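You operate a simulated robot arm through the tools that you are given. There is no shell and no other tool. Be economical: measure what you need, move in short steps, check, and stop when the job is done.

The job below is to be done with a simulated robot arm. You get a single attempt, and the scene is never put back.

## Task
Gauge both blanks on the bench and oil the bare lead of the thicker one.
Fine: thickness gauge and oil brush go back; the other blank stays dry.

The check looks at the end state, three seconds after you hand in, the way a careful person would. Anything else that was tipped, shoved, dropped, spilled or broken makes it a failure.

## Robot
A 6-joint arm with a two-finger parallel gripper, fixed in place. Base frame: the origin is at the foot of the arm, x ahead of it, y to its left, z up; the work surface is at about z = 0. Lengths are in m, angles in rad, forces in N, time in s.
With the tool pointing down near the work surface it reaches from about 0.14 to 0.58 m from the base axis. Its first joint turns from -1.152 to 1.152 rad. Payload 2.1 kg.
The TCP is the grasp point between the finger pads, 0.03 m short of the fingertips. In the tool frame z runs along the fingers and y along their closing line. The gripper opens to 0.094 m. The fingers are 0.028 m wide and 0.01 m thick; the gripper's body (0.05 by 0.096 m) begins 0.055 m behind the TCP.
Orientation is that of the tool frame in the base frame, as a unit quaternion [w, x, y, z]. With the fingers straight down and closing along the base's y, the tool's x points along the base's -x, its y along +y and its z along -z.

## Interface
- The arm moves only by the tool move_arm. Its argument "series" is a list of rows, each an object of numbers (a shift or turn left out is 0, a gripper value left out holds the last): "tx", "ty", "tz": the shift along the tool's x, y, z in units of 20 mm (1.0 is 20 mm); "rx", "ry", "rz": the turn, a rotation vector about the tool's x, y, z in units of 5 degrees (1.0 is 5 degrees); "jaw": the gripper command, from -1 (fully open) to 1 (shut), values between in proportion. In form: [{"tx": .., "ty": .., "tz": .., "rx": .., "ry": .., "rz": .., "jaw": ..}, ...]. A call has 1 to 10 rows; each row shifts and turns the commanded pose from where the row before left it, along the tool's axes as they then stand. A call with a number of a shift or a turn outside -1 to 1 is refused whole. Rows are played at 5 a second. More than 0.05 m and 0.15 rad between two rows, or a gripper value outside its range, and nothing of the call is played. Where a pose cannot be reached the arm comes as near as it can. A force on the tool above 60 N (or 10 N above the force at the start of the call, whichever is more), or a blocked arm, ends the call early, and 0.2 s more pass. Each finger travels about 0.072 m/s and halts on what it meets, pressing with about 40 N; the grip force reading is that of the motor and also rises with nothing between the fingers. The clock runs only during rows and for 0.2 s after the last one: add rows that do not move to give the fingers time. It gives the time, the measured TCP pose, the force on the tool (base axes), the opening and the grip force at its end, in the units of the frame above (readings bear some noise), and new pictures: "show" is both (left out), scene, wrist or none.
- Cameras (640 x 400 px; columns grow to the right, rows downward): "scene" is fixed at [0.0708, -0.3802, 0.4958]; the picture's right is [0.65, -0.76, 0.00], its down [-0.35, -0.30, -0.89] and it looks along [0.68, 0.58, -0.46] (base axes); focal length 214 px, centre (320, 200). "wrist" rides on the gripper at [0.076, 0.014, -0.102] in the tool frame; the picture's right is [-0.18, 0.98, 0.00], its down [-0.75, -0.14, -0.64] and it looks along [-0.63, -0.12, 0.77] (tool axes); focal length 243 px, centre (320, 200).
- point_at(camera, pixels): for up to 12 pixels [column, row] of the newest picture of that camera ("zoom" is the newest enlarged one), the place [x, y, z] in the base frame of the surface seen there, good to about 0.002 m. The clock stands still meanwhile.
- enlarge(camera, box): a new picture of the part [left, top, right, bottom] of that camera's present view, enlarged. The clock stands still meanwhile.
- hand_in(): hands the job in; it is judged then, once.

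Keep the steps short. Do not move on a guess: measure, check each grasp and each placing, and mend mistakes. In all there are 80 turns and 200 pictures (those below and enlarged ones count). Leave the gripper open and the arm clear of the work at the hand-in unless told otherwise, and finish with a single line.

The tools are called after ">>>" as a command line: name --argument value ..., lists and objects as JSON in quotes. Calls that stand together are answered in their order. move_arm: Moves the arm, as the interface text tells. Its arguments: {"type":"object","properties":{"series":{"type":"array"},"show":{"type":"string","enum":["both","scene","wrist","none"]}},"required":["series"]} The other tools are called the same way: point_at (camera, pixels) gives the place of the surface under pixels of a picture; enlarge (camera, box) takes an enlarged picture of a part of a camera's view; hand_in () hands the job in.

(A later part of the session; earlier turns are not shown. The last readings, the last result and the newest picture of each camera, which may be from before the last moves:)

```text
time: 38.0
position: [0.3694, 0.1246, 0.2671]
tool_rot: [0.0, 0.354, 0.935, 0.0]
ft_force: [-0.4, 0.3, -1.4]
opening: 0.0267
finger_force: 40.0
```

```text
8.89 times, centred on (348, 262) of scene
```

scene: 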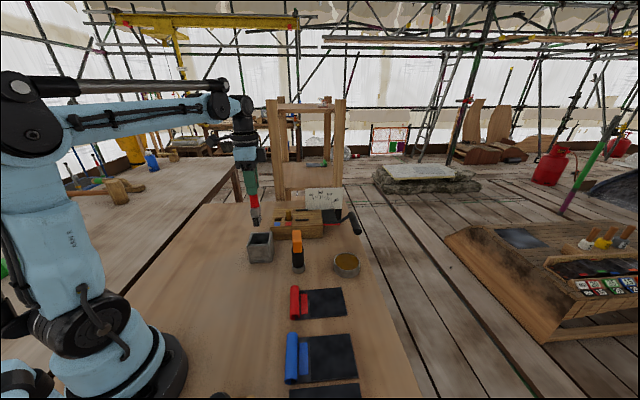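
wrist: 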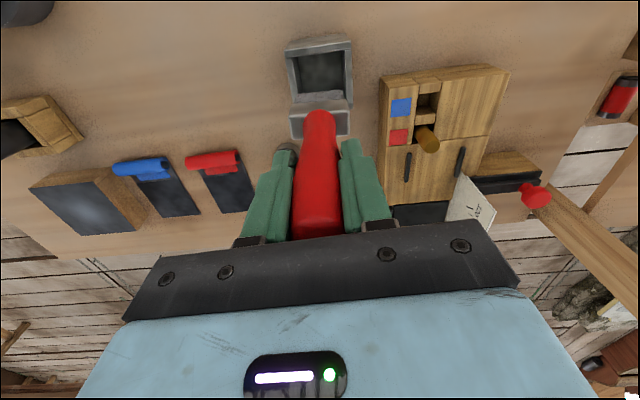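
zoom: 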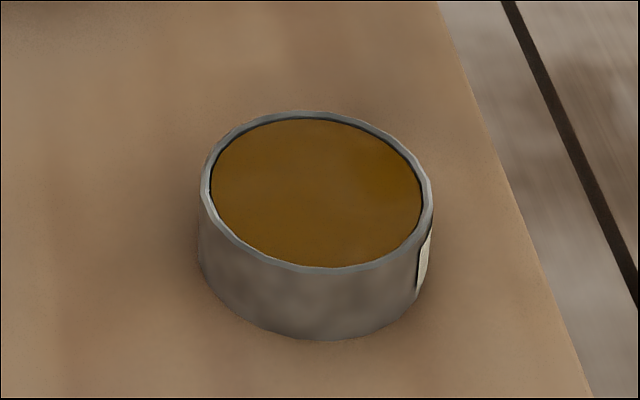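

>>> point_at --camera "zoom" --pixels '[[315, 192], [204, 190], [430, 190], [300, 113], [330, 270], [240, 150], [400, 235], [390, 140], [235, 235], [250, 195], [380, 195]]'

```text
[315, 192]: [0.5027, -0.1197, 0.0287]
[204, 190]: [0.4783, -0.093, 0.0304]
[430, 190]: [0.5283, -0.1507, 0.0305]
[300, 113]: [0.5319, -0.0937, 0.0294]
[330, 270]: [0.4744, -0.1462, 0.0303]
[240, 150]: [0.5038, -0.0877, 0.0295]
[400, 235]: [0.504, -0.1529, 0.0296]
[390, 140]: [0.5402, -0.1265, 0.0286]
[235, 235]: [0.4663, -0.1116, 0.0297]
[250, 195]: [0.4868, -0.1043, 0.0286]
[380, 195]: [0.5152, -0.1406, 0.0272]
```

Cup centre (0.503, -0.120), inner radius about 0.034, oil level 0.028; bristle tip is 0.130 below the TCP. I'll carry the brush there at z 0.29, clear of the gauge.

>>> move_arm --series '[{"tz": -1}, {"tx": -0.9386, "ty": -0.338}, {"tx": -0.9386, "ty": -0.338}, {"tx": -0.9386, "ty": -0.338}, {"tx": -0.9386, "ty": -0.338}, {"tx": -0.9386, "ty": -0.338}, {"tx": -0.9386, "ty": -0.338}, {"tx": -0.9386, "ty": -0.338}]' --show "none"

>>> move_arm --series '[{"tx": -0.9386, "ty": -0.338}, {"tx": -0.9386, "ty": -0.338}, {"tx": -0.9386, "ty": -0.338}, {"tx": -0.9386, "ty": -0.338}, {"tx": -0.9386, "ty": -0.338}, {"tx": -0.9386, "ty": -0.338}, {"tx": -0.9386, "ty": -0.338}, {"tz": 1}, {"tz": 1}, {"tz": 1}]'

>>> enlarge --camera "scene" --box '[300, 190, 400, 290]'

```text
time: 39.8
position: [0.4352, 0.0019, 0.2866]
tool_rot: [0.001, 0.355, 0.935, -0.001]
ft_force: [0.3, -0.3, -0.8]
opening: 0.0266
finger_force: 39.9
```

```text
time: 42.0
position: [0.5036, -0.1203, 0.2259]
tool_rot: [0.0, 0.355, 0.935, 0.0]
ft_force: [0.5, -0.6, -1.3]
opening: 0.0266
finger_force: 39.3
```

scene: 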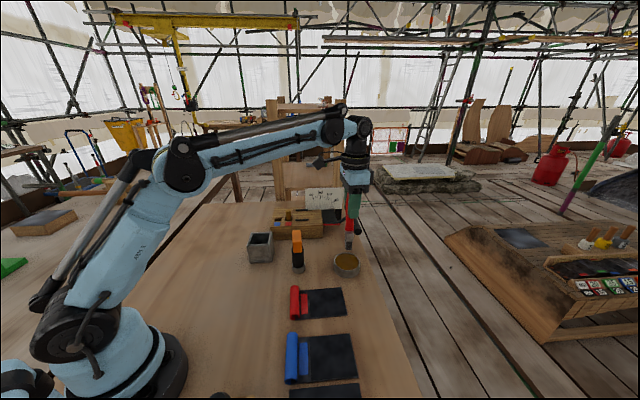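
wrist: 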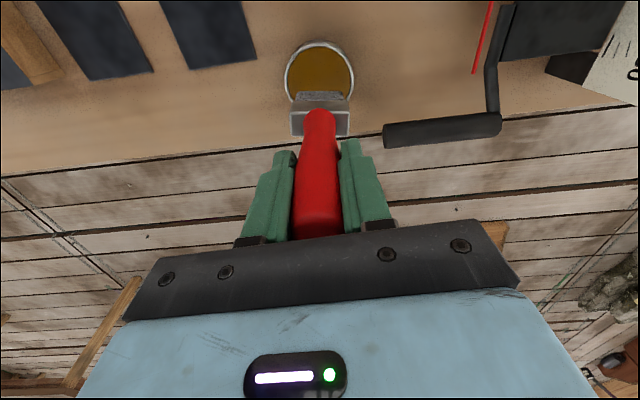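

```text
4.00 times, centred on (350, 240) of scene
```

zoom: 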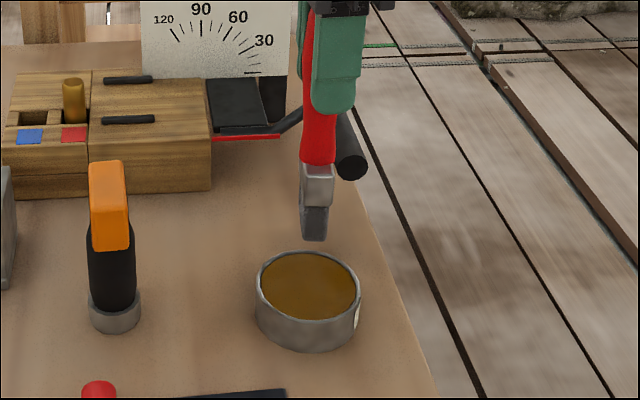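

I'll check the brush tip position relative to the cup before dipping.

>>> point_at --camera "zoom" --pixels '[[306, 236], [322, 238], [314, 225], [314, 185], [317, 140]]'

>>> point_at --camera "wrist" --pixels '[[295, 108], [348, 108], [320, 97], [298, 96], [343, 96], [319, 60], [288, 75], [352, 75]]'

```text
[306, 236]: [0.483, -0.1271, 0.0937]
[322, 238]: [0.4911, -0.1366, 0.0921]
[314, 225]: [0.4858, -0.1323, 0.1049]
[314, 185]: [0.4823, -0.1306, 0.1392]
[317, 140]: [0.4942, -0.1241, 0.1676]
```

```text
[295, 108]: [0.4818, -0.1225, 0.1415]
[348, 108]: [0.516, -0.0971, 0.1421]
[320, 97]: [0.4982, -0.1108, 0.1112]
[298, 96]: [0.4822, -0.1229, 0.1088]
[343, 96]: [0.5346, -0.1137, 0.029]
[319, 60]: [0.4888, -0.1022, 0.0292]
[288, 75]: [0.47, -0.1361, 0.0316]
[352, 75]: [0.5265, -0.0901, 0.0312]
```

Tip is 0.134 below the TCP and centred. I'll dip to a TCP z of about 0.150 (tip ~12 mm into the oil), hold, and lift.

>>> move_arm --series '[{"tz": 1}, {"tz": 1}, {"tz": 1}, {"tz": 0.5}, {"tz": 0.3}, {}, {}, {}]'

>>> enlarge --camera "scene" --box '[300, 190, 400, 290]'

```text
time: 43.8
position: [0.5016, -0.1199, 0.1501]
tool_rot: [0.0, 0.353, 0.936, 0.0]
ft_force: [-4.2, -3.0, 31.5]
opening: 0.0262
finger_force: 40.4
```

scene: 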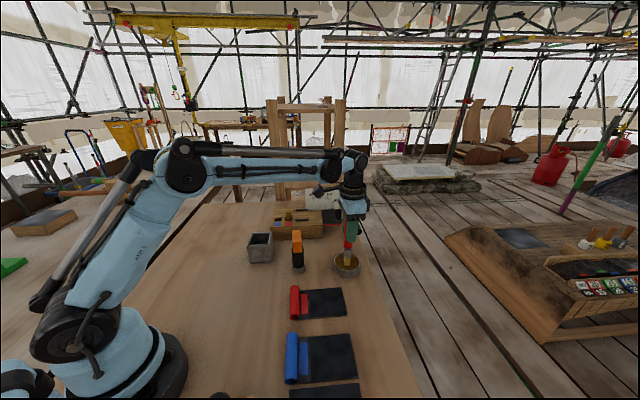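
wrist: 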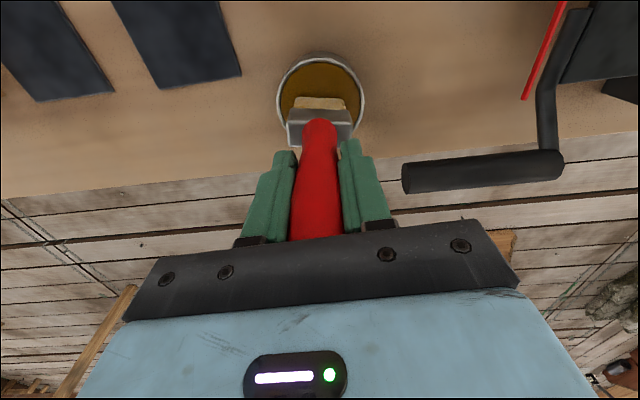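

```text
4.00 times, centred on (350, 240) of scene
```

zoom: 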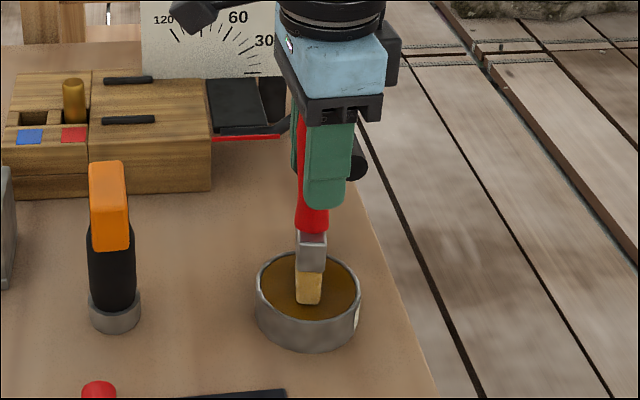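

The bristles turned amber, so they are loaded, and there is a 31 N push. I'll lift and re-measure the tip in case it slipped in the grip.

>>> move_arm --series '[{"tz": -0.2}, {"tz": -0.6}, {"tz": -1}, {"tz": -1}, {}, {}]'

>>> enlarge --camera "scene" --box '[300, 190, 400, 290]'

```text
time: 45.2
position: [0.5035, -0.1195, 0.2062]
tool_rot: [0.0, 0.354, 0.935, 0.0]
ft_force: [-0.2, -0.1, 0.0]
opening: 0.0264
finger_force: 40.2
```

scene: 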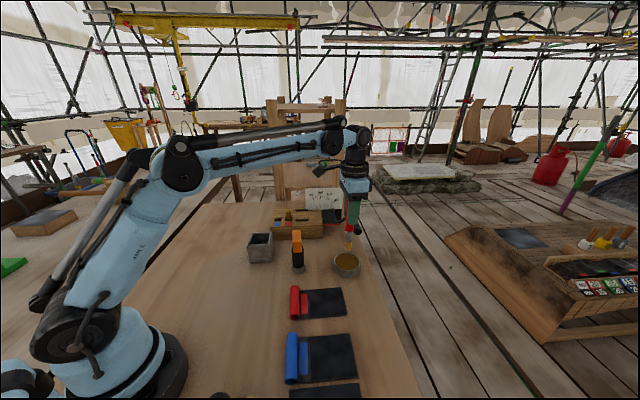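
wrist: 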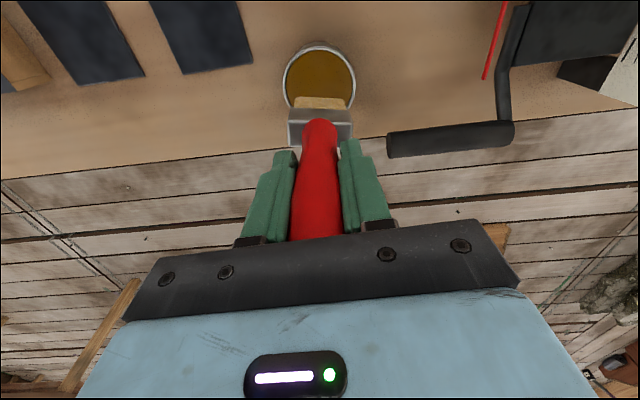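

```text
4.00 times, centred on (350, 240) of scene
```

zoom: 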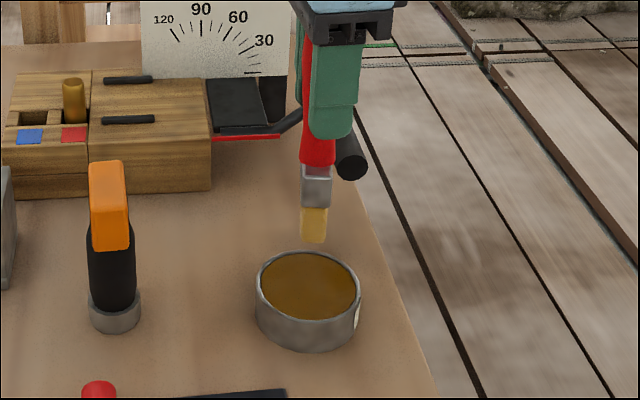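

The tip appears at the same pixel with the TCP 2 cm lower, so the brush slid up in the grip. I'll measure it.

>>> point_at --camera "zoom" --pixels '[[303, 238], [324, 240], [314, 234], [314, 222], [318, 204], [316, 172]]'

>>> enlarge --camera "wrist" --box '[260, 30, 380, 140]'

```text
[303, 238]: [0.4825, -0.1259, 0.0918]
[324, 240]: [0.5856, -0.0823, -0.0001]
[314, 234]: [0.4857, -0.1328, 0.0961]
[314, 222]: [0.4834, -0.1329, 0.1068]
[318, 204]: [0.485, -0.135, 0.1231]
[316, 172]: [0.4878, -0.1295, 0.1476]
```

```text
3.64 times, centred on (320, 85) of wrist
```

zoom: 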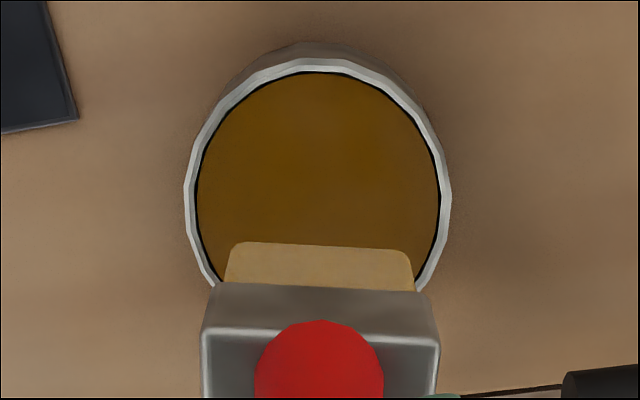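

The tip is now ~0.118 below the TCP, with the handle seated up toward the palm. I'll move over the red lead centre at the same height and measure the sheet's edges again.

>>> move_arm --series '[{"tx": 0.68, "ty": -0.948}, {"tx": 0.68, "ty": -0.948}, {"tx": 0.68, "ty": -0.948}, {"tx": 0.68, "ty": -0.948}, {"tx": 0.68, "ty": -0.948}, {"tx": 0.68, "ty": -0.948}, {}]'

>>> enlarge --camera "wrist" --box '[200, 0, 440, 150]'

>>> enlarge --camera "scene" --box '[270, 240, 370, 330]'

```text
time: 46.8
position: [0.3669, -0.1528, 0.2043]
tool_rot: [0.0, 0.354, 0.935, 0.0]
ft_force: [0.4, -0.1, -0.7]
opening: 0.0266
finger_force: 40.0
```

scene: 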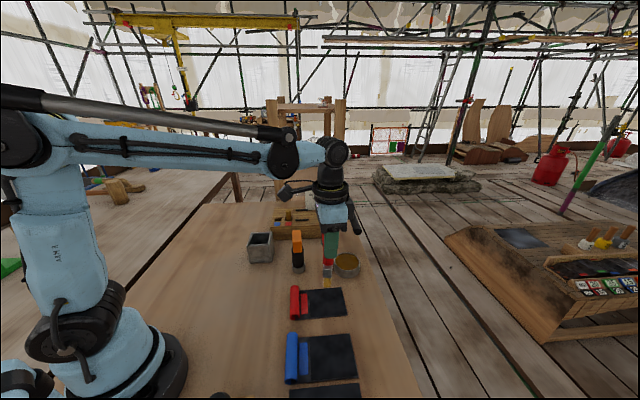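
wrist: 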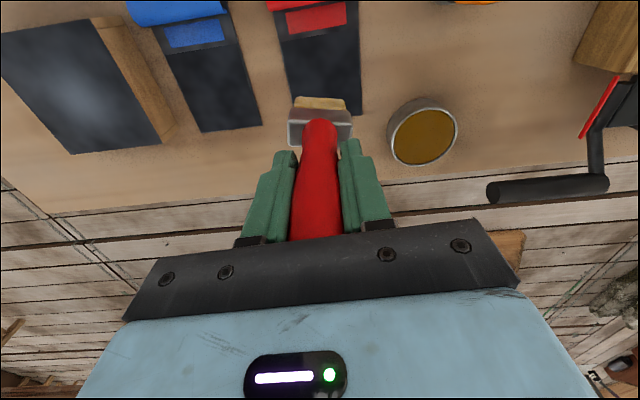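

```text
2.67 times, centred on (320, 75) of wrist
```

zoom: 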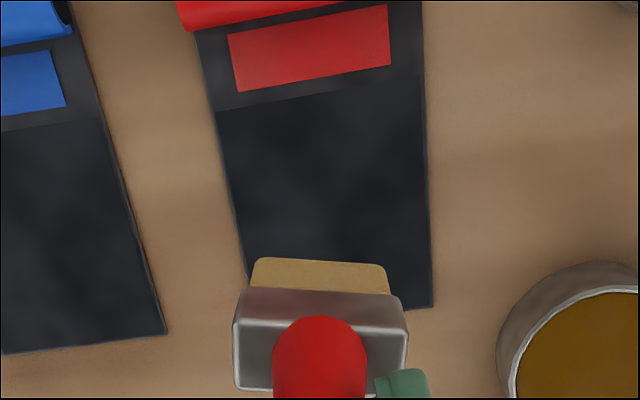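

```text
4.44 times, centred on (320, 285) of scene
```

zoom: 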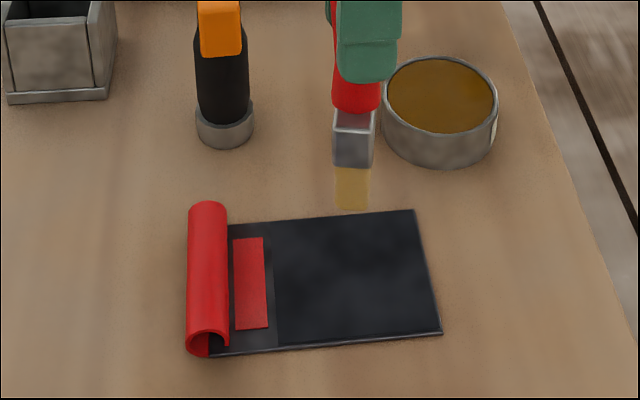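

>>> point_at --camera "zoom" --pixels '[[273, 223], [278, 343], [413, 212], [438, 331], [265, 238], [268, 328], [355, 275], [352, 210], [340, 209], [352, 195]]'

>>> point_at --camera "wrist" --pixels '[[282, 42], [359, 30], [361, 113], [296, 100], [292, 95], [320, 45], [346, 24]]'

```text
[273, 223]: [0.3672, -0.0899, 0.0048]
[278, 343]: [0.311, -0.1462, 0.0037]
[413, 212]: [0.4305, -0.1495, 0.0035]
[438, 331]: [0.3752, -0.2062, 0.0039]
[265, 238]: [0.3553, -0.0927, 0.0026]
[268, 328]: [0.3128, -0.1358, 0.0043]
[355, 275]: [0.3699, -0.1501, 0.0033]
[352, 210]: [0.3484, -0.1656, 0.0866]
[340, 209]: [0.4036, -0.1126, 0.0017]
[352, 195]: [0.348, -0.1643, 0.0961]
```

```text
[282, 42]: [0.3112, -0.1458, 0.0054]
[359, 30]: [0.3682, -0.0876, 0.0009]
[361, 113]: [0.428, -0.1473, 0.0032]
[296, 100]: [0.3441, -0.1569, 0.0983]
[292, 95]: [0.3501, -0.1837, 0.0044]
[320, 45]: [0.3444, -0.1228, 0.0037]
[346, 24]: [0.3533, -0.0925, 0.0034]
```

Lead rectangle: centre (0.371, -0.1475), 86 mm long by 80 mm wide, turned 2.4° from my tool. I'll align, centre, and lower to a tip height of about 10 mm above it.

>>> move_arm --series '[{"rz": 0.48, "ty": 0.31, "tx": 0.04}, {"tz": 1}, {"tz": 1}, {"tz": 1}, {"tz": 0.6}, {}]'

>>> enlarge --camera "scene" --box '[270, 250, 370, 330]'

```text
time: 48.2
position: [0.3701, -0.147, 0.1333]
tool_rot: [-0.001, 0.373, 0.928, 0.0]
ft_force: [0.0, 0.7, -0.4]
opening: 0.0262
finger_force: 40.0
```

scene: 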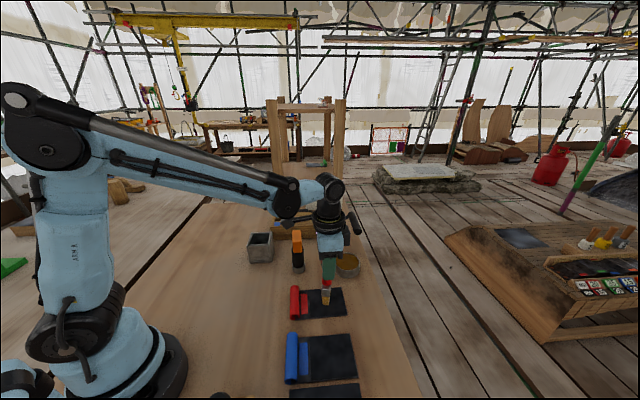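
wrist: 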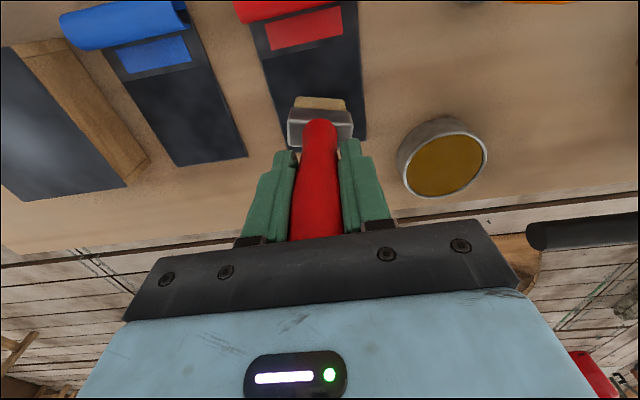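

```text
5.00 times, centred on (320, 290) of scene
```

zoom: 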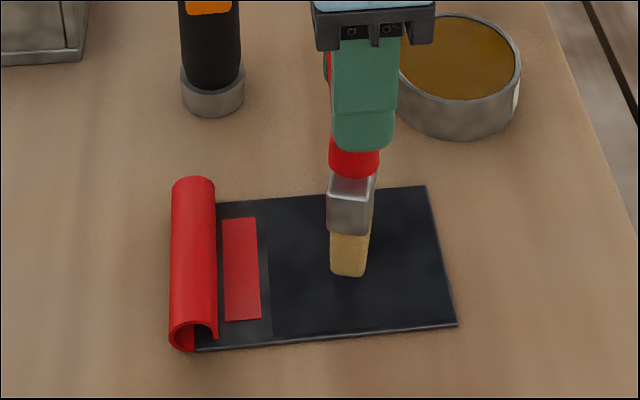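

>>> point_at --camera "zoom" --pixels '[[336, 272], [362, 274], [348, 270], [330, 285], [365, 285]]'

```text
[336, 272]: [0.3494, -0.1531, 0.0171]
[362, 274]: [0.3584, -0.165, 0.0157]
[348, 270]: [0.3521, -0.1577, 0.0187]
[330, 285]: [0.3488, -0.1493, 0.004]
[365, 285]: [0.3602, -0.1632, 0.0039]
```

Tip is at about z 0.0155. I'll lower 9 mm, then step gently.

>>> move_arm --series '[{"tz": 0.45}, {"tz": 0.05}, {}]' --show "none"

>>> enlarge --camera "scene" --box '[270, 250, 370, 330]'

```text
time: 49.0
position: [0.3695, -0.1459, 0.1244]
tool_rot: [0.0, 0.374, 0.928, 0.0]
ft_force: [-1.8, -0.7, 4.3]
opening: 0.0261
finger_force: 40.0
```

```text
5.00 times, centred on (320, 290) of scene
```

zoom: 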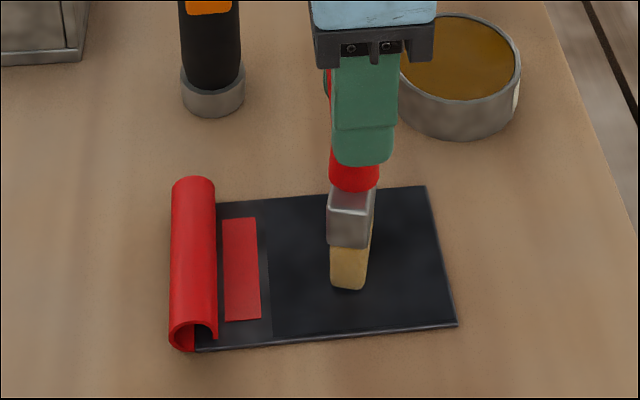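

Light contact (4 N). I'll stroke 20 mm toward the far end and see whether oil shows and whether the blank stays put.

>>> move_arm --series '[{"tx": -0.4}, {"tx": -0.4}, {"tx": -0.4}, {}]' --show "wrist"

>>> enlarge --camera "scene" --box '[270, 250, 370, 330]'

```text
time: 50.0
position: [0.3873, -0.1636, 0.1238]
tool_rot: [0.0, 0.374, 0.928, 0.0]
ft_force: [-2.5, 1.7, 5.3]
opening: 0.0261
finger_force: 39.4
```

wrist: 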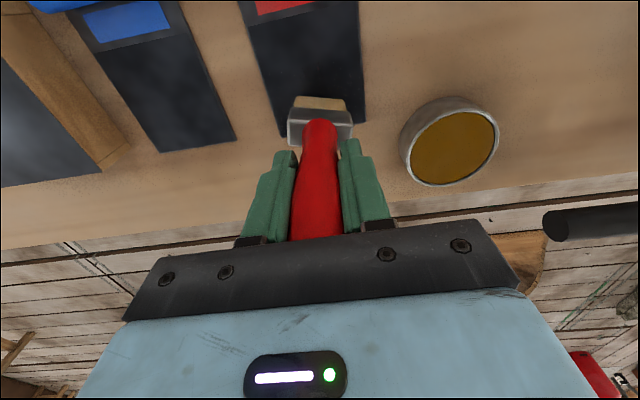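

```text
5.00 times, centred on (320, 290) of scene
```

zoom: 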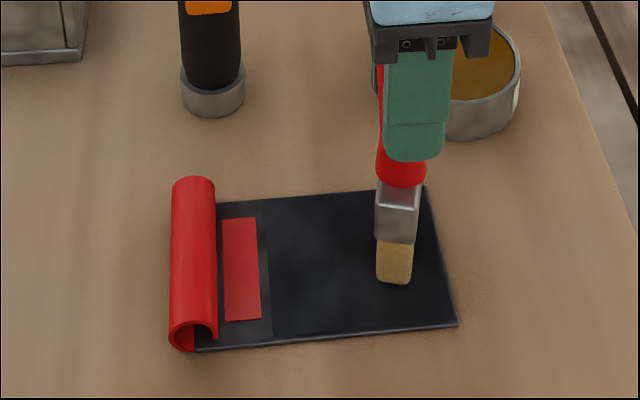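

The blank hasn't moved, but no oil is visible yet. I'll press 1 mm more and stroke back toward the seam.

>>> move_arm --series '[{"tz": 0.05}, {"tx": 0.5}, {"tx": 0.5}, {"tx": 0.5}, {"tx": 0.5}, {"tx": 0.5}, {"tx": 0.2}, {}]' --show "wrist"

>>> enlarge --camera "scene" --box '[270, 250, 370, 330]'

```text
time: 51.8
position: [0.3489, -0.1269, 0.1236]
tool_rot: [0.002, 0.374, 0.927, -0.001]
ft_force: [8.7, -8.8, 38.8]
opening: 0.0262
finger_force: 39.8
```

wrist: 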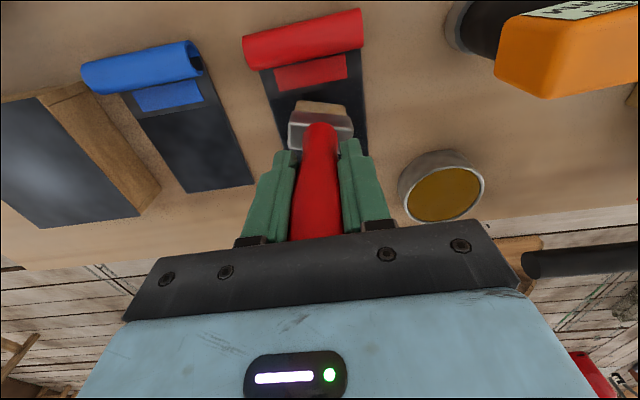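

```text
5.00 times, centred on (320, 290) of scene
```

zoom: 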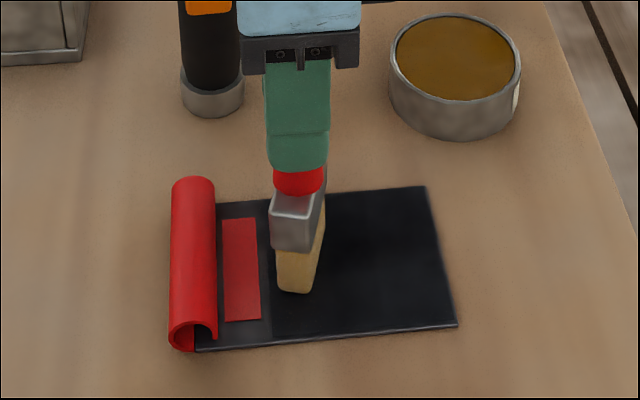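

39 N is heavier than I want. The lead's mottling also looks changed (more uniform). I'll ease off by lifting 4 cm and compare with blue.

>>> move_arm --series '[{"tz": -0.1}, {"tz": -0.9}, {"tz": -1}, {}]' --show "wrist"

>>> enlarge --camera "scene" --box '[270, 250, 390, 390]'

>>> enlarge --camera "wrist" --box '[80, 0, 400, 200]'

```text
time: 52.8
position: [0.349, -0.1252, 0.1638]
tool_rot: [0.0, 0.373, 0.928, 0.0]
ft_force: [0.1, 0.4, -1.0]
opening: 0.026
finger_force: 39.6
```

wrist: 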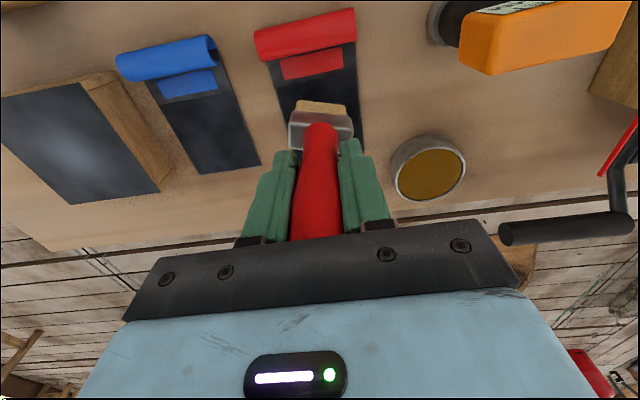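

```text
2.86 times, centred on (330, 320) of scene
```

zoom: 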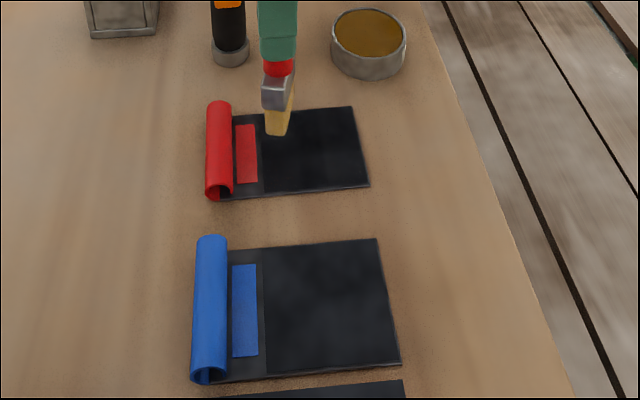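

```text
2.00 times, centred on (240, 100) of wrist
```

zoom: 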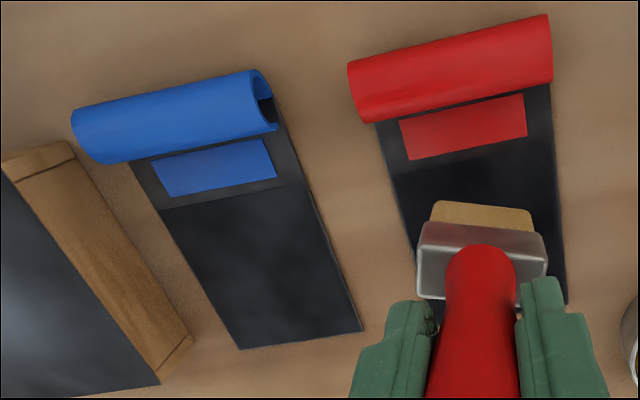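

Red's whole lead area has turned uniformly dark, while blue is still mottled and dry. For good coverage I'll make light passes in the two side lanes, first +20 mm.

>>> move_arm --series '[{"ty": 1}, {"tz": 1}, {"tz": 0.94}, {"tx": -0.5}, {"tx": -0.5}, {"tx": -0.5}, {"tx": -0.5}, {"tx": -0.5}, {"tx": -0.5}]' --show "wrist"

>>> enlarge --camera "scene" --box '[270, 250, 370, 330]'

```text
time: 54.8
position: [0.4053, -0.1533, 0.1256]
tool_rot: [0.0, 0.374, 0.927, 0.001]
ft_force: [-0.5, -0.3, -0.6]
opening: 0.0263
finger_force: 40.2
```

wrist: 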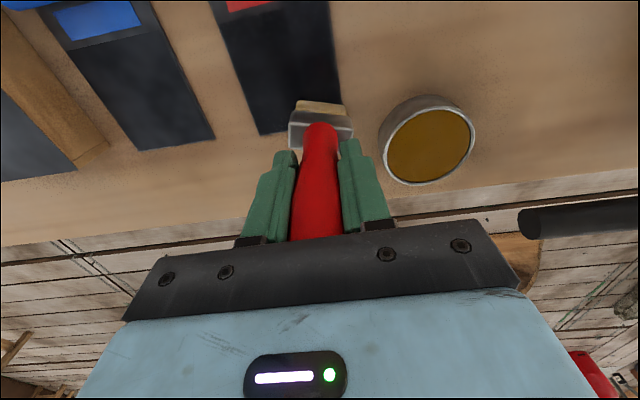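

```text
5.00 times, centred on (320, 290) of scene
```

zoom: 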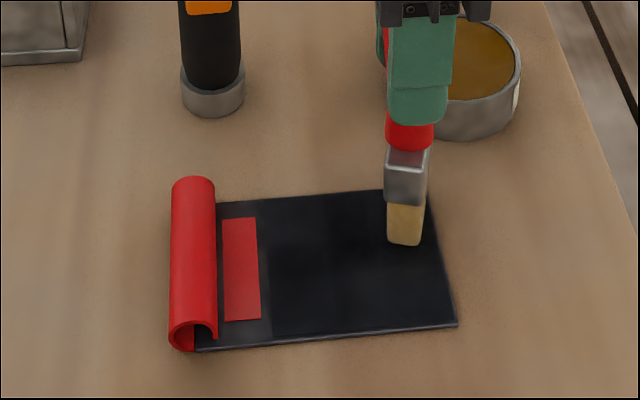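

No contact on that pass. I'll lower 1.5 mm and stroke back.

>>> move_arm --series '[{"tz": 0.07}, {"tx": 0.5}, {"tx": 0.5}, {"tx": 0.5}, {"tx": 0.5}, {"tx": 0.5}, {"tx": 0.5}, {}]' --show "none"

```text
time: 56.6
position: [0.3621, -0.1117, 0.123]
tool_rot: [0.001, 0.374, 0.927, -0.001]
ft_force: [7.7, -6.9, 34.1]
opening: 0.0261
finger_force: 39.2
```

Contact made. Now the other side lane: lift, shift −40 mm, lower slightly less, stroke.

>>> move_arm --series '[{"tz": -0.5}, {"ty": -1}, {"ty": -1}, {"tz": 0.46}, {"tx": -0.5}, {"tx": -0.5}, {"tx": -0.5}, {"tx": -0.5}, {"tx": -0.5}, {"tx": -0.5}]' --show "none"

>>> enlarge --camera "scene" --box '[270, 250, 370, 330]'

```text
time: 58.8
position: [0.3775, -0.1821, 0.124]
tool_rot: [0.001, 0.374, 0.927, 0.001]
ft_force: [-4.3, 4.6, 12.9]
opening: 0.026
finger_force: 40.1
```

```text
5.00 times, centred on (320, 290) of scene
```

zoom: 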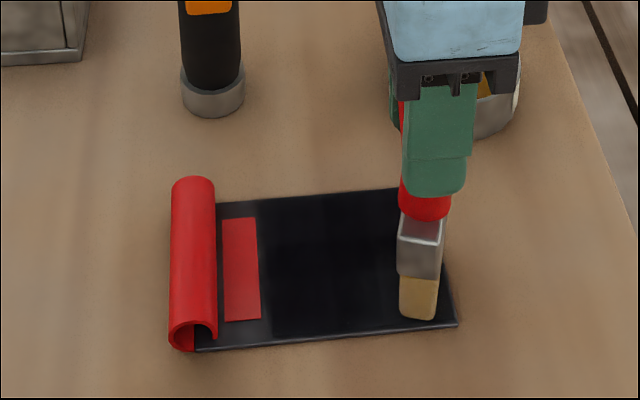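

It's darker still, so the oil builds with stroking. The blank hasn't moved. I'll stroke back along this lane.

>>> move_arm --series '[{"tx": 0.5}, {"tx": 0.5}, {"tx": 0.5}, {"tx": 0.5}, {"tx": 0.5}, {"tx": 0.5}, {"tz": -0.5}, {}]' --show "none"

>>> enlarge --camera "scene" --box '[270, 250, 370, 330]'

```text
time: 60.6
position: [0.3352, -0.1413, 0.1354]
tool_rot: [0.0, 0.374, 0.927, 0.0]
ft_force: [0.5, -1.5, -0.3]
opening: 0.0261
finger_force: 40.1
```

```text
5.00 times, centred on (320, 290) of scene
```

zoom: 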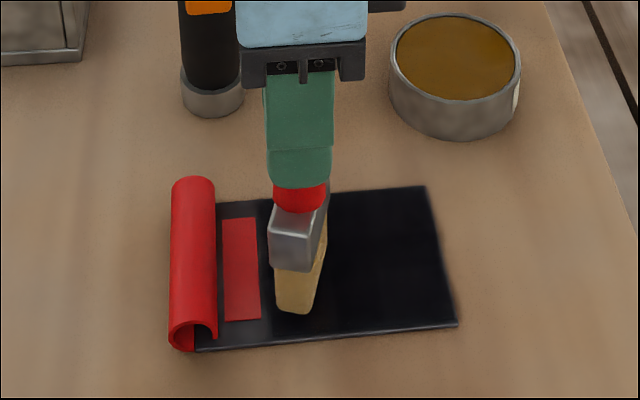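

One more pass in the centre and the +y lane, then compare darkness.

>>> move_arm --series '[{"ty": 1}, {"tz": 0.5}, {"tx": -0.6}, {"tx": -0.6}, {"tx": -0.6}, {"tx": -0.6}, {"tx": -0.6}, {"ty": 0.5}, {"ty": 0.5}]' --show "none"

>>> move_arm --series '[{"tx": 0.6}, {"tx": 0.6}, {"tx": 0.6}, {"tx": 0.6}, {"tx": 0.6}, {"tz": -0.5}, {"tz": -1}, {"tz": -1}, {"tz": -1}, {}]'

>>> enlarge --camera "scene" --box '[270, 250, 370, 330]'

```text
time: 62.6
position: [0.4064, -0.1528, 0.1231]
tool_rot: [-0.001, 0.374, 0.927, -0.001]
ft_force: [-3.8, -3.6, 9.9]
opening: 0.0259
finger_force: 40.1
```

```text
time: 64.8
position: [0.3625, -0.1124, 0.1942]
tool_rot: [0.0, 0.374, 0.927, 0.0]
ft_force: [0.7, 0.4, -0.8]
opening: 0.0261
finger_force: 39.7
```

scene: 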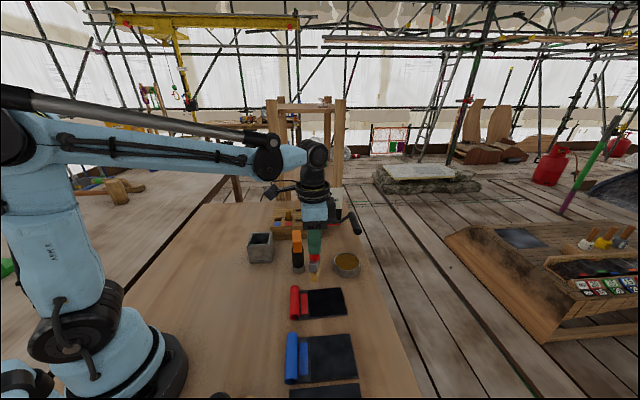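
wrist: 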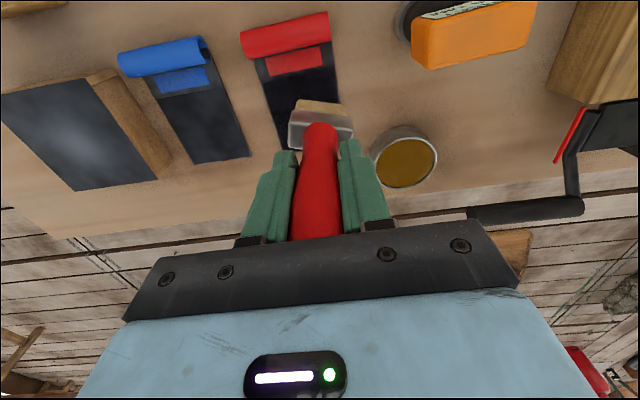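

```text
5.00 times, centred on (320, 290) of scene
```

zoom: 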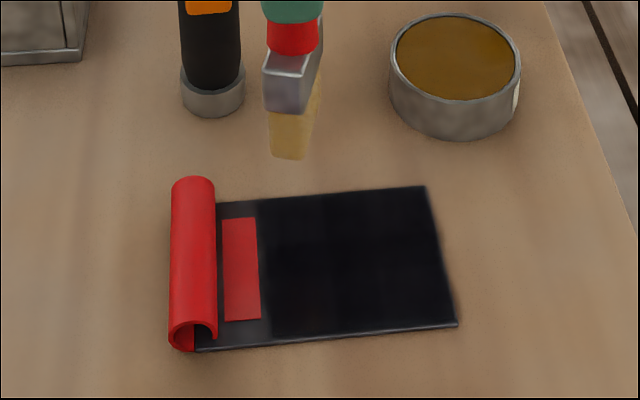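

The lead is evenly black and the blank unmoved. Now I return the brush: raise to z≈0.29, undo the 2.4° turn, and travel to above the box.

>>> move_arm --series '[{"tz": -1, "rz": -0.48}, {"tz": -1}, {"tz": -1}, {"tz": -1}, {"tz": -0.8}, {}]' --show "none"

```text
time: 66.2
position: [0.3619, -0.1114, 0.2888]
tool_rot: [0.0, 0.355, 0.935, 0.0]
ft_force: [-0.1, 0.6, -1.8]
opening: 0.0259
finger_force: 39.7
```

>>> move_arm --series '[{"tx": 0.765, "ty": 0.91}, {"tx": 0.765, "ty": 0.91}, {"tx": 0.765, "ty": 0.91}, {"tx": 0.765, "ty": 0.91}, {"tx": 0.765, "ty": 0.91}, {"tx": 0.765, "ty": 0.91}, {"tx": 0.765, "ty": 0.91}, {"tx": 0.765, "ty": 0.91}, {"tx": 0.765, "ty": 0.91}, {"tx": 0.765, "ty": 0.91}]'

>>> enlarge --camera "scene" --box '[220, 170, 300, 270]'

>>> enlarge --camera "wrist" --box '[260, 20, 380, 150]'

```text
time: 68.4
position: [0.3676, 0.1276, 0.2895]
tool_rot: [0.0, 0.355, 0.935, 0.001]
ft_force: [0.2, -0.2, -1.1]
opening: 0.0258
finger_force: 39.8
```

scene: 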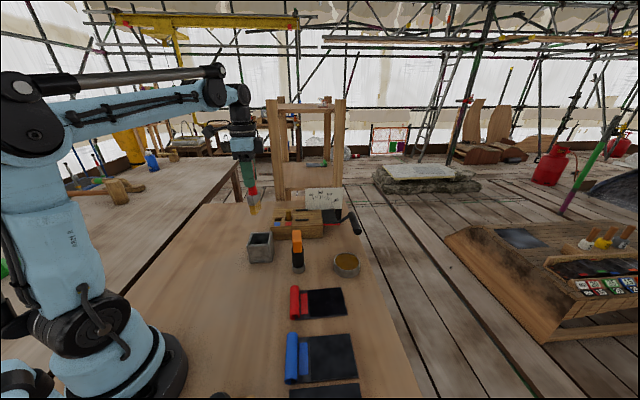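
wrist: 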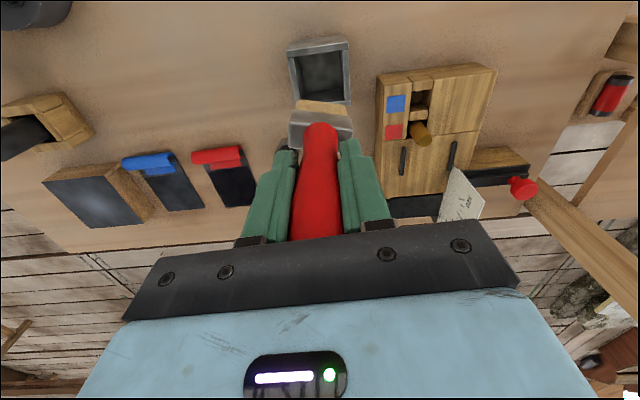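

```text
4.00 times, centred on (260, 220) of scene
```

zoom: 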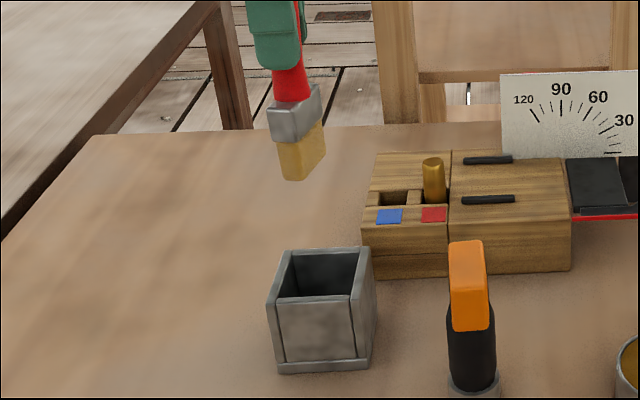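

```text
3.08 times, centred on (320, 85) of wrist
```

zoom: 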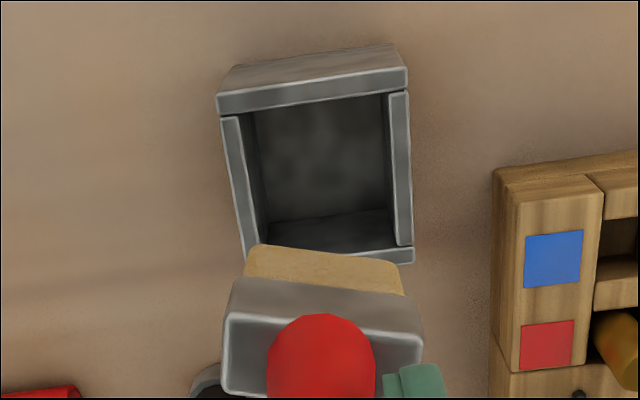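

The brush has turned in the grip relative to the box. I'll measure both directions.

>>> point_at --camera "zoom" --pixels '[[236, 318], [418, 336], [240, 284], [415, 303], [252, 248], [395, 266], [220, 103], [404, 80], [248, 250], [408, 255], [320, 322]]'

>>> point_at --camera "scene" --pixels '[[255, 214], [250, 214], [259, 209], [261, 202], [251, 204], [256, 204], [258, 200], [247, 198]]'

```text
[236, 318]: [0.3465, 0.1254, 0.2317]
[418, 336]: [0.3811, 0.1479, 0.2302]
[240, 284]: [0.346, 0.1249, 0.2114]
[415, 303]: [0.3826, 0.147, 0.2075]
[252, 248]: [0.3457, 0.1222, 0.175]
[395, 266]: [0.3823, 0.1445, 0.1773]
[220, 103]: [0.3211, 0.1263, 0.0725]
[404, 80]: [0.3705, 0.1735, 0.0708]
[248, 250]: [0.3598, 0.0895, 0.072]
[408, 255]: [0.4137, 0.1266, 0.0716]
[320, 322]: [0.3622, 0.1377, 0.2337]
```

```text
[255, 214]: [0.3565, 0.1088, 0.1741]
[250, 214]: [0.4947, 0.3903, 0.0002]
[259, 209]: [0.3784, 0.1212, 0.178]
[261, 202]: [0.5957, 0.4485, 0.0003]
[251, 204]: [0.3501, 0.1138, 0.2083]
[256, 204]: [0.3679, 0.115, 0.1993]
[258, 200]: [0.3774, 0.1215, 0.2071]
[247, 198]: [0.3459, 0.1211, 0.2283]
```

The brush is yawed about −15° relative to the box and is otherwise vertical and centred. I'll turn the tool back by 15° and check.

>>> move_arm --series '[{"rz": -1}, {"rz": -1}, {"rz": -1}, {"tz": 1}, {"tz": 1}, {}]'

>>> enlarge --camera "wrist" --box '[260, 20, 380, 150]'

```text
time: 69.8
position: [0.3671, 0.1271, 0.2503]
tool_rot: [0.0, 0.228, 0.974, 0.0]
ft_force: [-1.7, -0.6, -0.7]
opening: 0.0261
finger_force: 39.8
```

scene: 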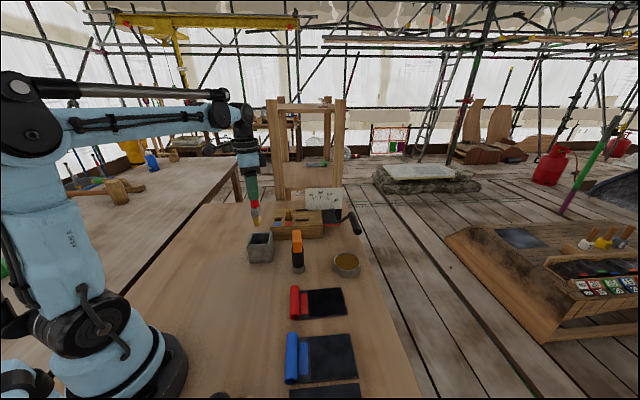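
wrist: 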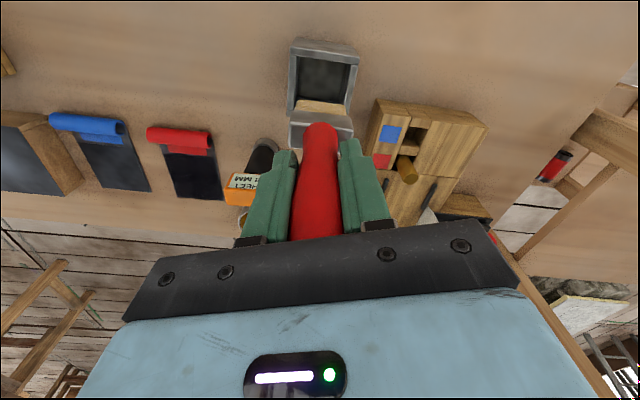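

```text
3.08 times, centred on (320, 85) of wrist
```

zoom: 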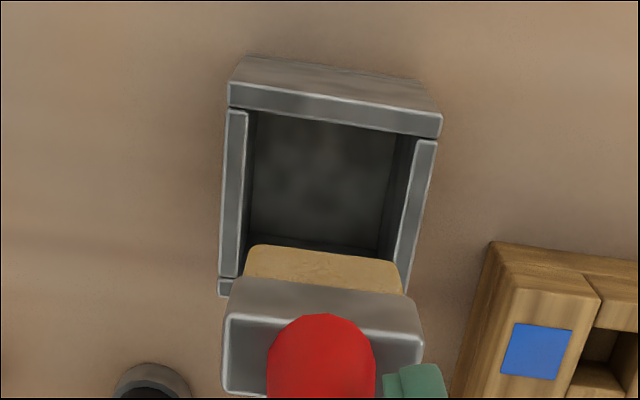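

Now parallel. I'll measure the brush and box positions.

>>> point_at --camera "zoom" --pixels '[[240, 284], [415, 303], [252, 248], [395, 266], [325, 258], [232, 92], [436, 125], [225, 285], [245, 125], [415, 150], [322, 290]]'

>>> enlarge --camera "scene" --box '[235, 195, 285, 275]'

```text
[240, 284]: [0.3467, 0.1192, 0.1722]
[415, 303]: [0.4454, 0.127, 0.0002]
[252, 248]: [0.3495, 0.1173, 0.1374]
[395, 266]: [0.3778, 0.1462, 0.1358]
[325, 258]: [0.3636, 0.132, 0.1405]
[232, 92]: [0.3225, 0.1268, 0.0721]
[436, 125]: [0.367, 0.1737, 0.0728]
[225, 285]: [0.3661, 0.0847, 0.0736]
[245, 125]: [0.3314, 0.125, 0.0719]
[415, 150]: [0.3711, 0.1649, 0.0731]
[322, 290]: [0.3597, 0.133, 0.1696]
```

```text
5.00 times, centred on (260, 235) of scene
```

zoom: 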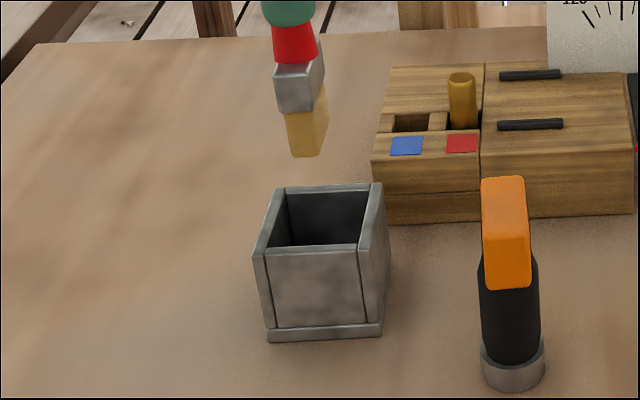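

Bristle and box are parallel and centred to within about 1 mm. I'll descend until the tip is just inside the box, and check.

>>> move_arm --series '[{"tz": 1}, {"tz": 1}, {"tz": 1}, {"tz": 0.75}, {}]'

>>> enlarge --camera "wrist" --box '[260, 20, 380, 150]'

>>> enlarge --camera "scene" --box '[235, 195, 285, 275]'

```text
time: 71.0
position: [0.3685, 0.1266, 0.1745]
tool_rot: [0.0, 0.229, 0.973, 0.0]
ft_force: [0.3, 0.0, -1.2]
opening: 0.0261
finger_force: 40.2
```

scene: 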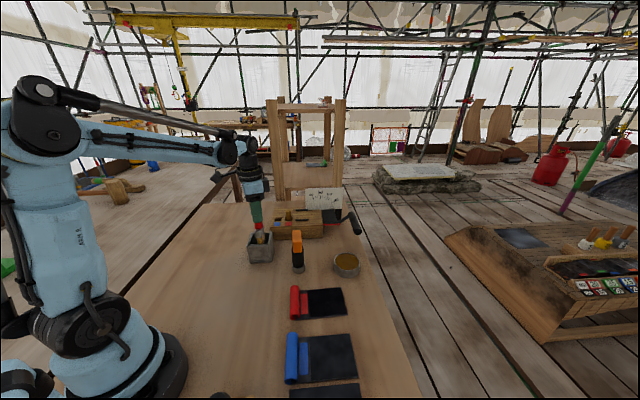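
wrist: 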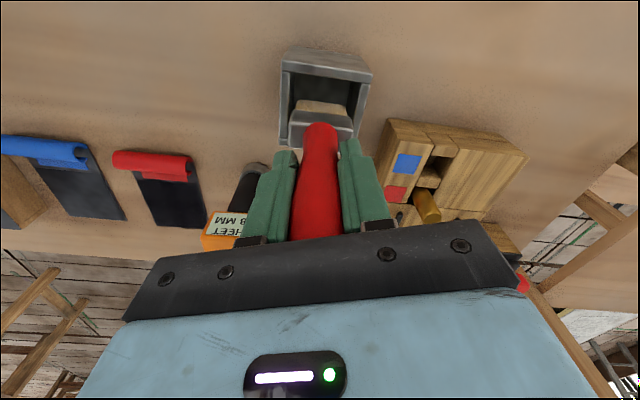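

```text
3.08 times, centred on (320, 85) of wrist
```

zoom: 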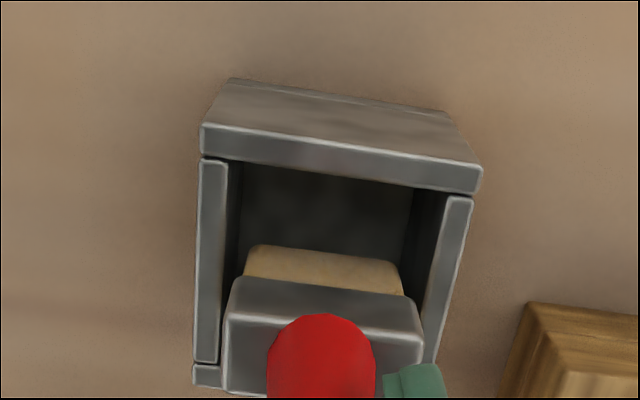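

```text
5.00 times, centred on (260, 235) of scene
```

zoom: 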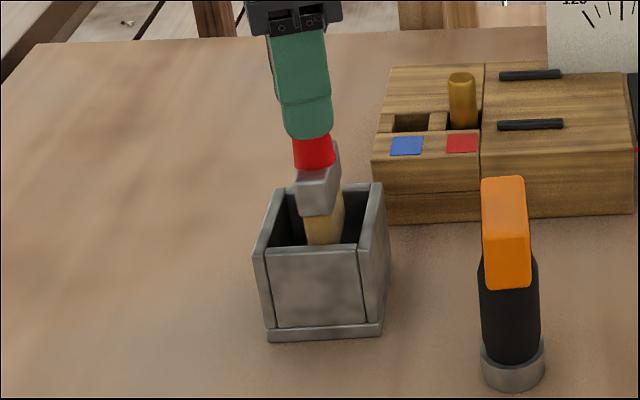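

The tip is inside with clearance. I'll continue down to about 3 mm short of the floor.

>>> move_arm --series '[{"tz": 0.7}, {"tz": 0.7}, {"tz": 0.6}, {"tz": 0.1}, {}]' --show "wrist"

>>> enlarge --camera "wrist" --box '[260, 40, 380, 150]'

>>> enlarge --camera "scene" --box '[235, 195, 285, 275]'

```text
time: 72.2
position: [0.3681, 0.1249, 0.1324]
tool_rot: [0.0, 0.23, 0.973, 0.001]
ft_force: [0.5, 0.6, -1.1]
opening: 0.026
finger_force: 39.9
```

wrist: 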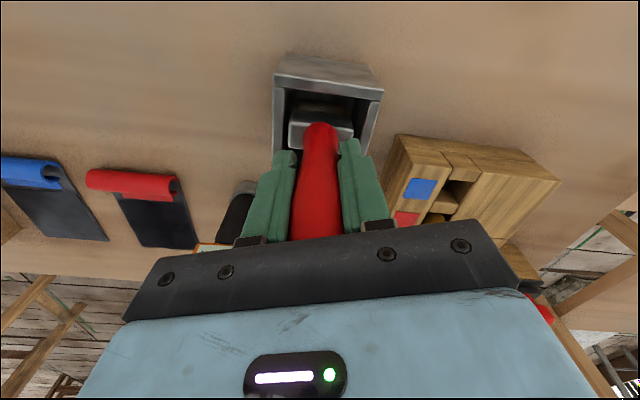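

```text
3.64 times, centred on (320, 95) of wrist
```

zoom: 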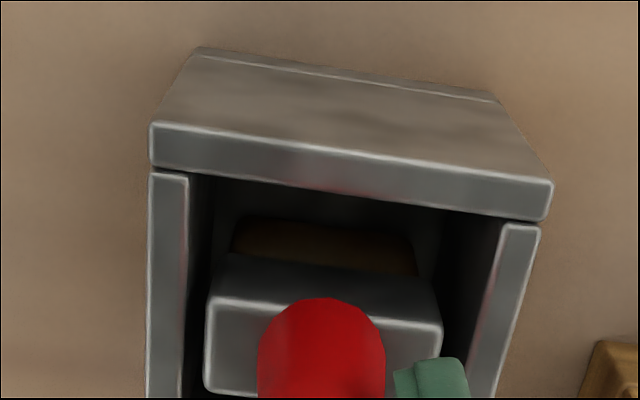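

```text
5.00 times, centred on (260, 235) of scene
```

zoom: 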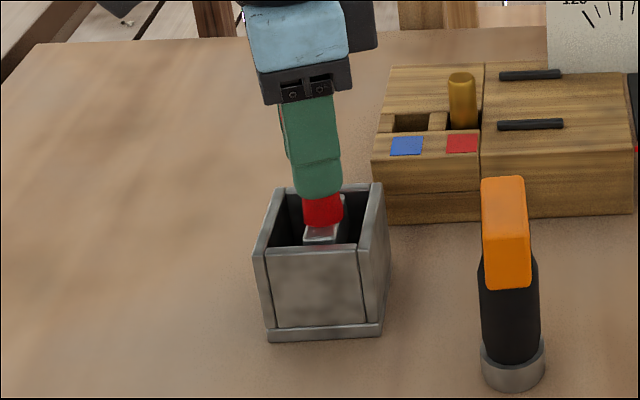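

In nicely. Now small steps until it touches the floor.

>>> move_arm --series '[{"tz": 0.1}, {"tz": 0.05}, {}]' --show "none"

```text
time: 73.0
position: [0.3693, 0.1254, 0.1315]
tool_rot: [0.0, 0.229, 0.973, 0.0]
ft_force: [0.5, 1.4, 54.6]
opening: 0.0262
finger_force: 39.9
```

Floor reached (55 N). I'll ease back 2 mm and open.

>>> move_arm --series '[{"tz": -0.1}, {}, {"jaw": -1}, {}, {}, {}]'

>>> enlarge --camera "wrist" --box '[200, 20, 440, 240]'

```text
time: 74.4
position: [0.368, 0.1264, 0.132]
tool_rot: [0.0, 0.229, 0.973, 0.0]
ft_force: [0.8, 0.1, 7.4]
opening: 0.0939
finger_force: 0.0
```

scene: 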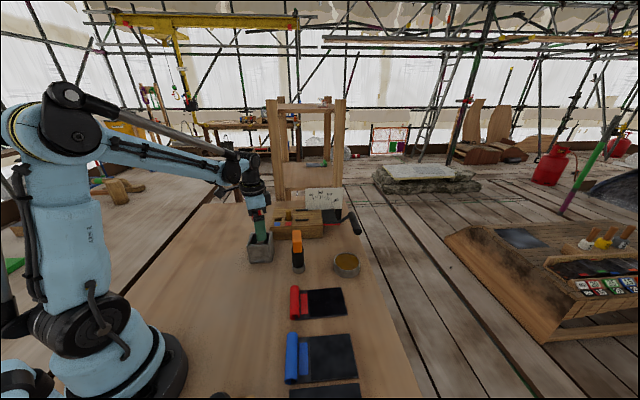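
wrist: 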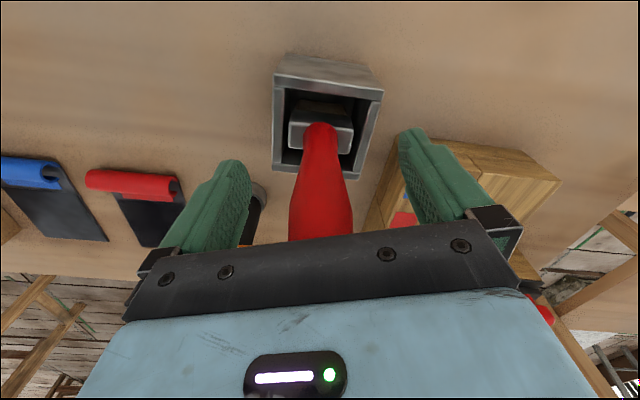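

```text
1.82 times, centred on (320, 130) of wrist
```

zoom: 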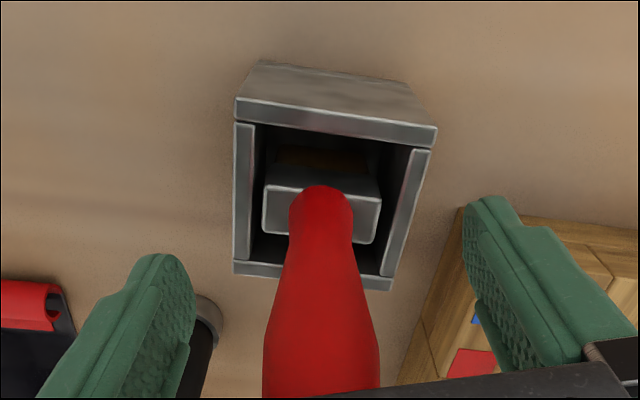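

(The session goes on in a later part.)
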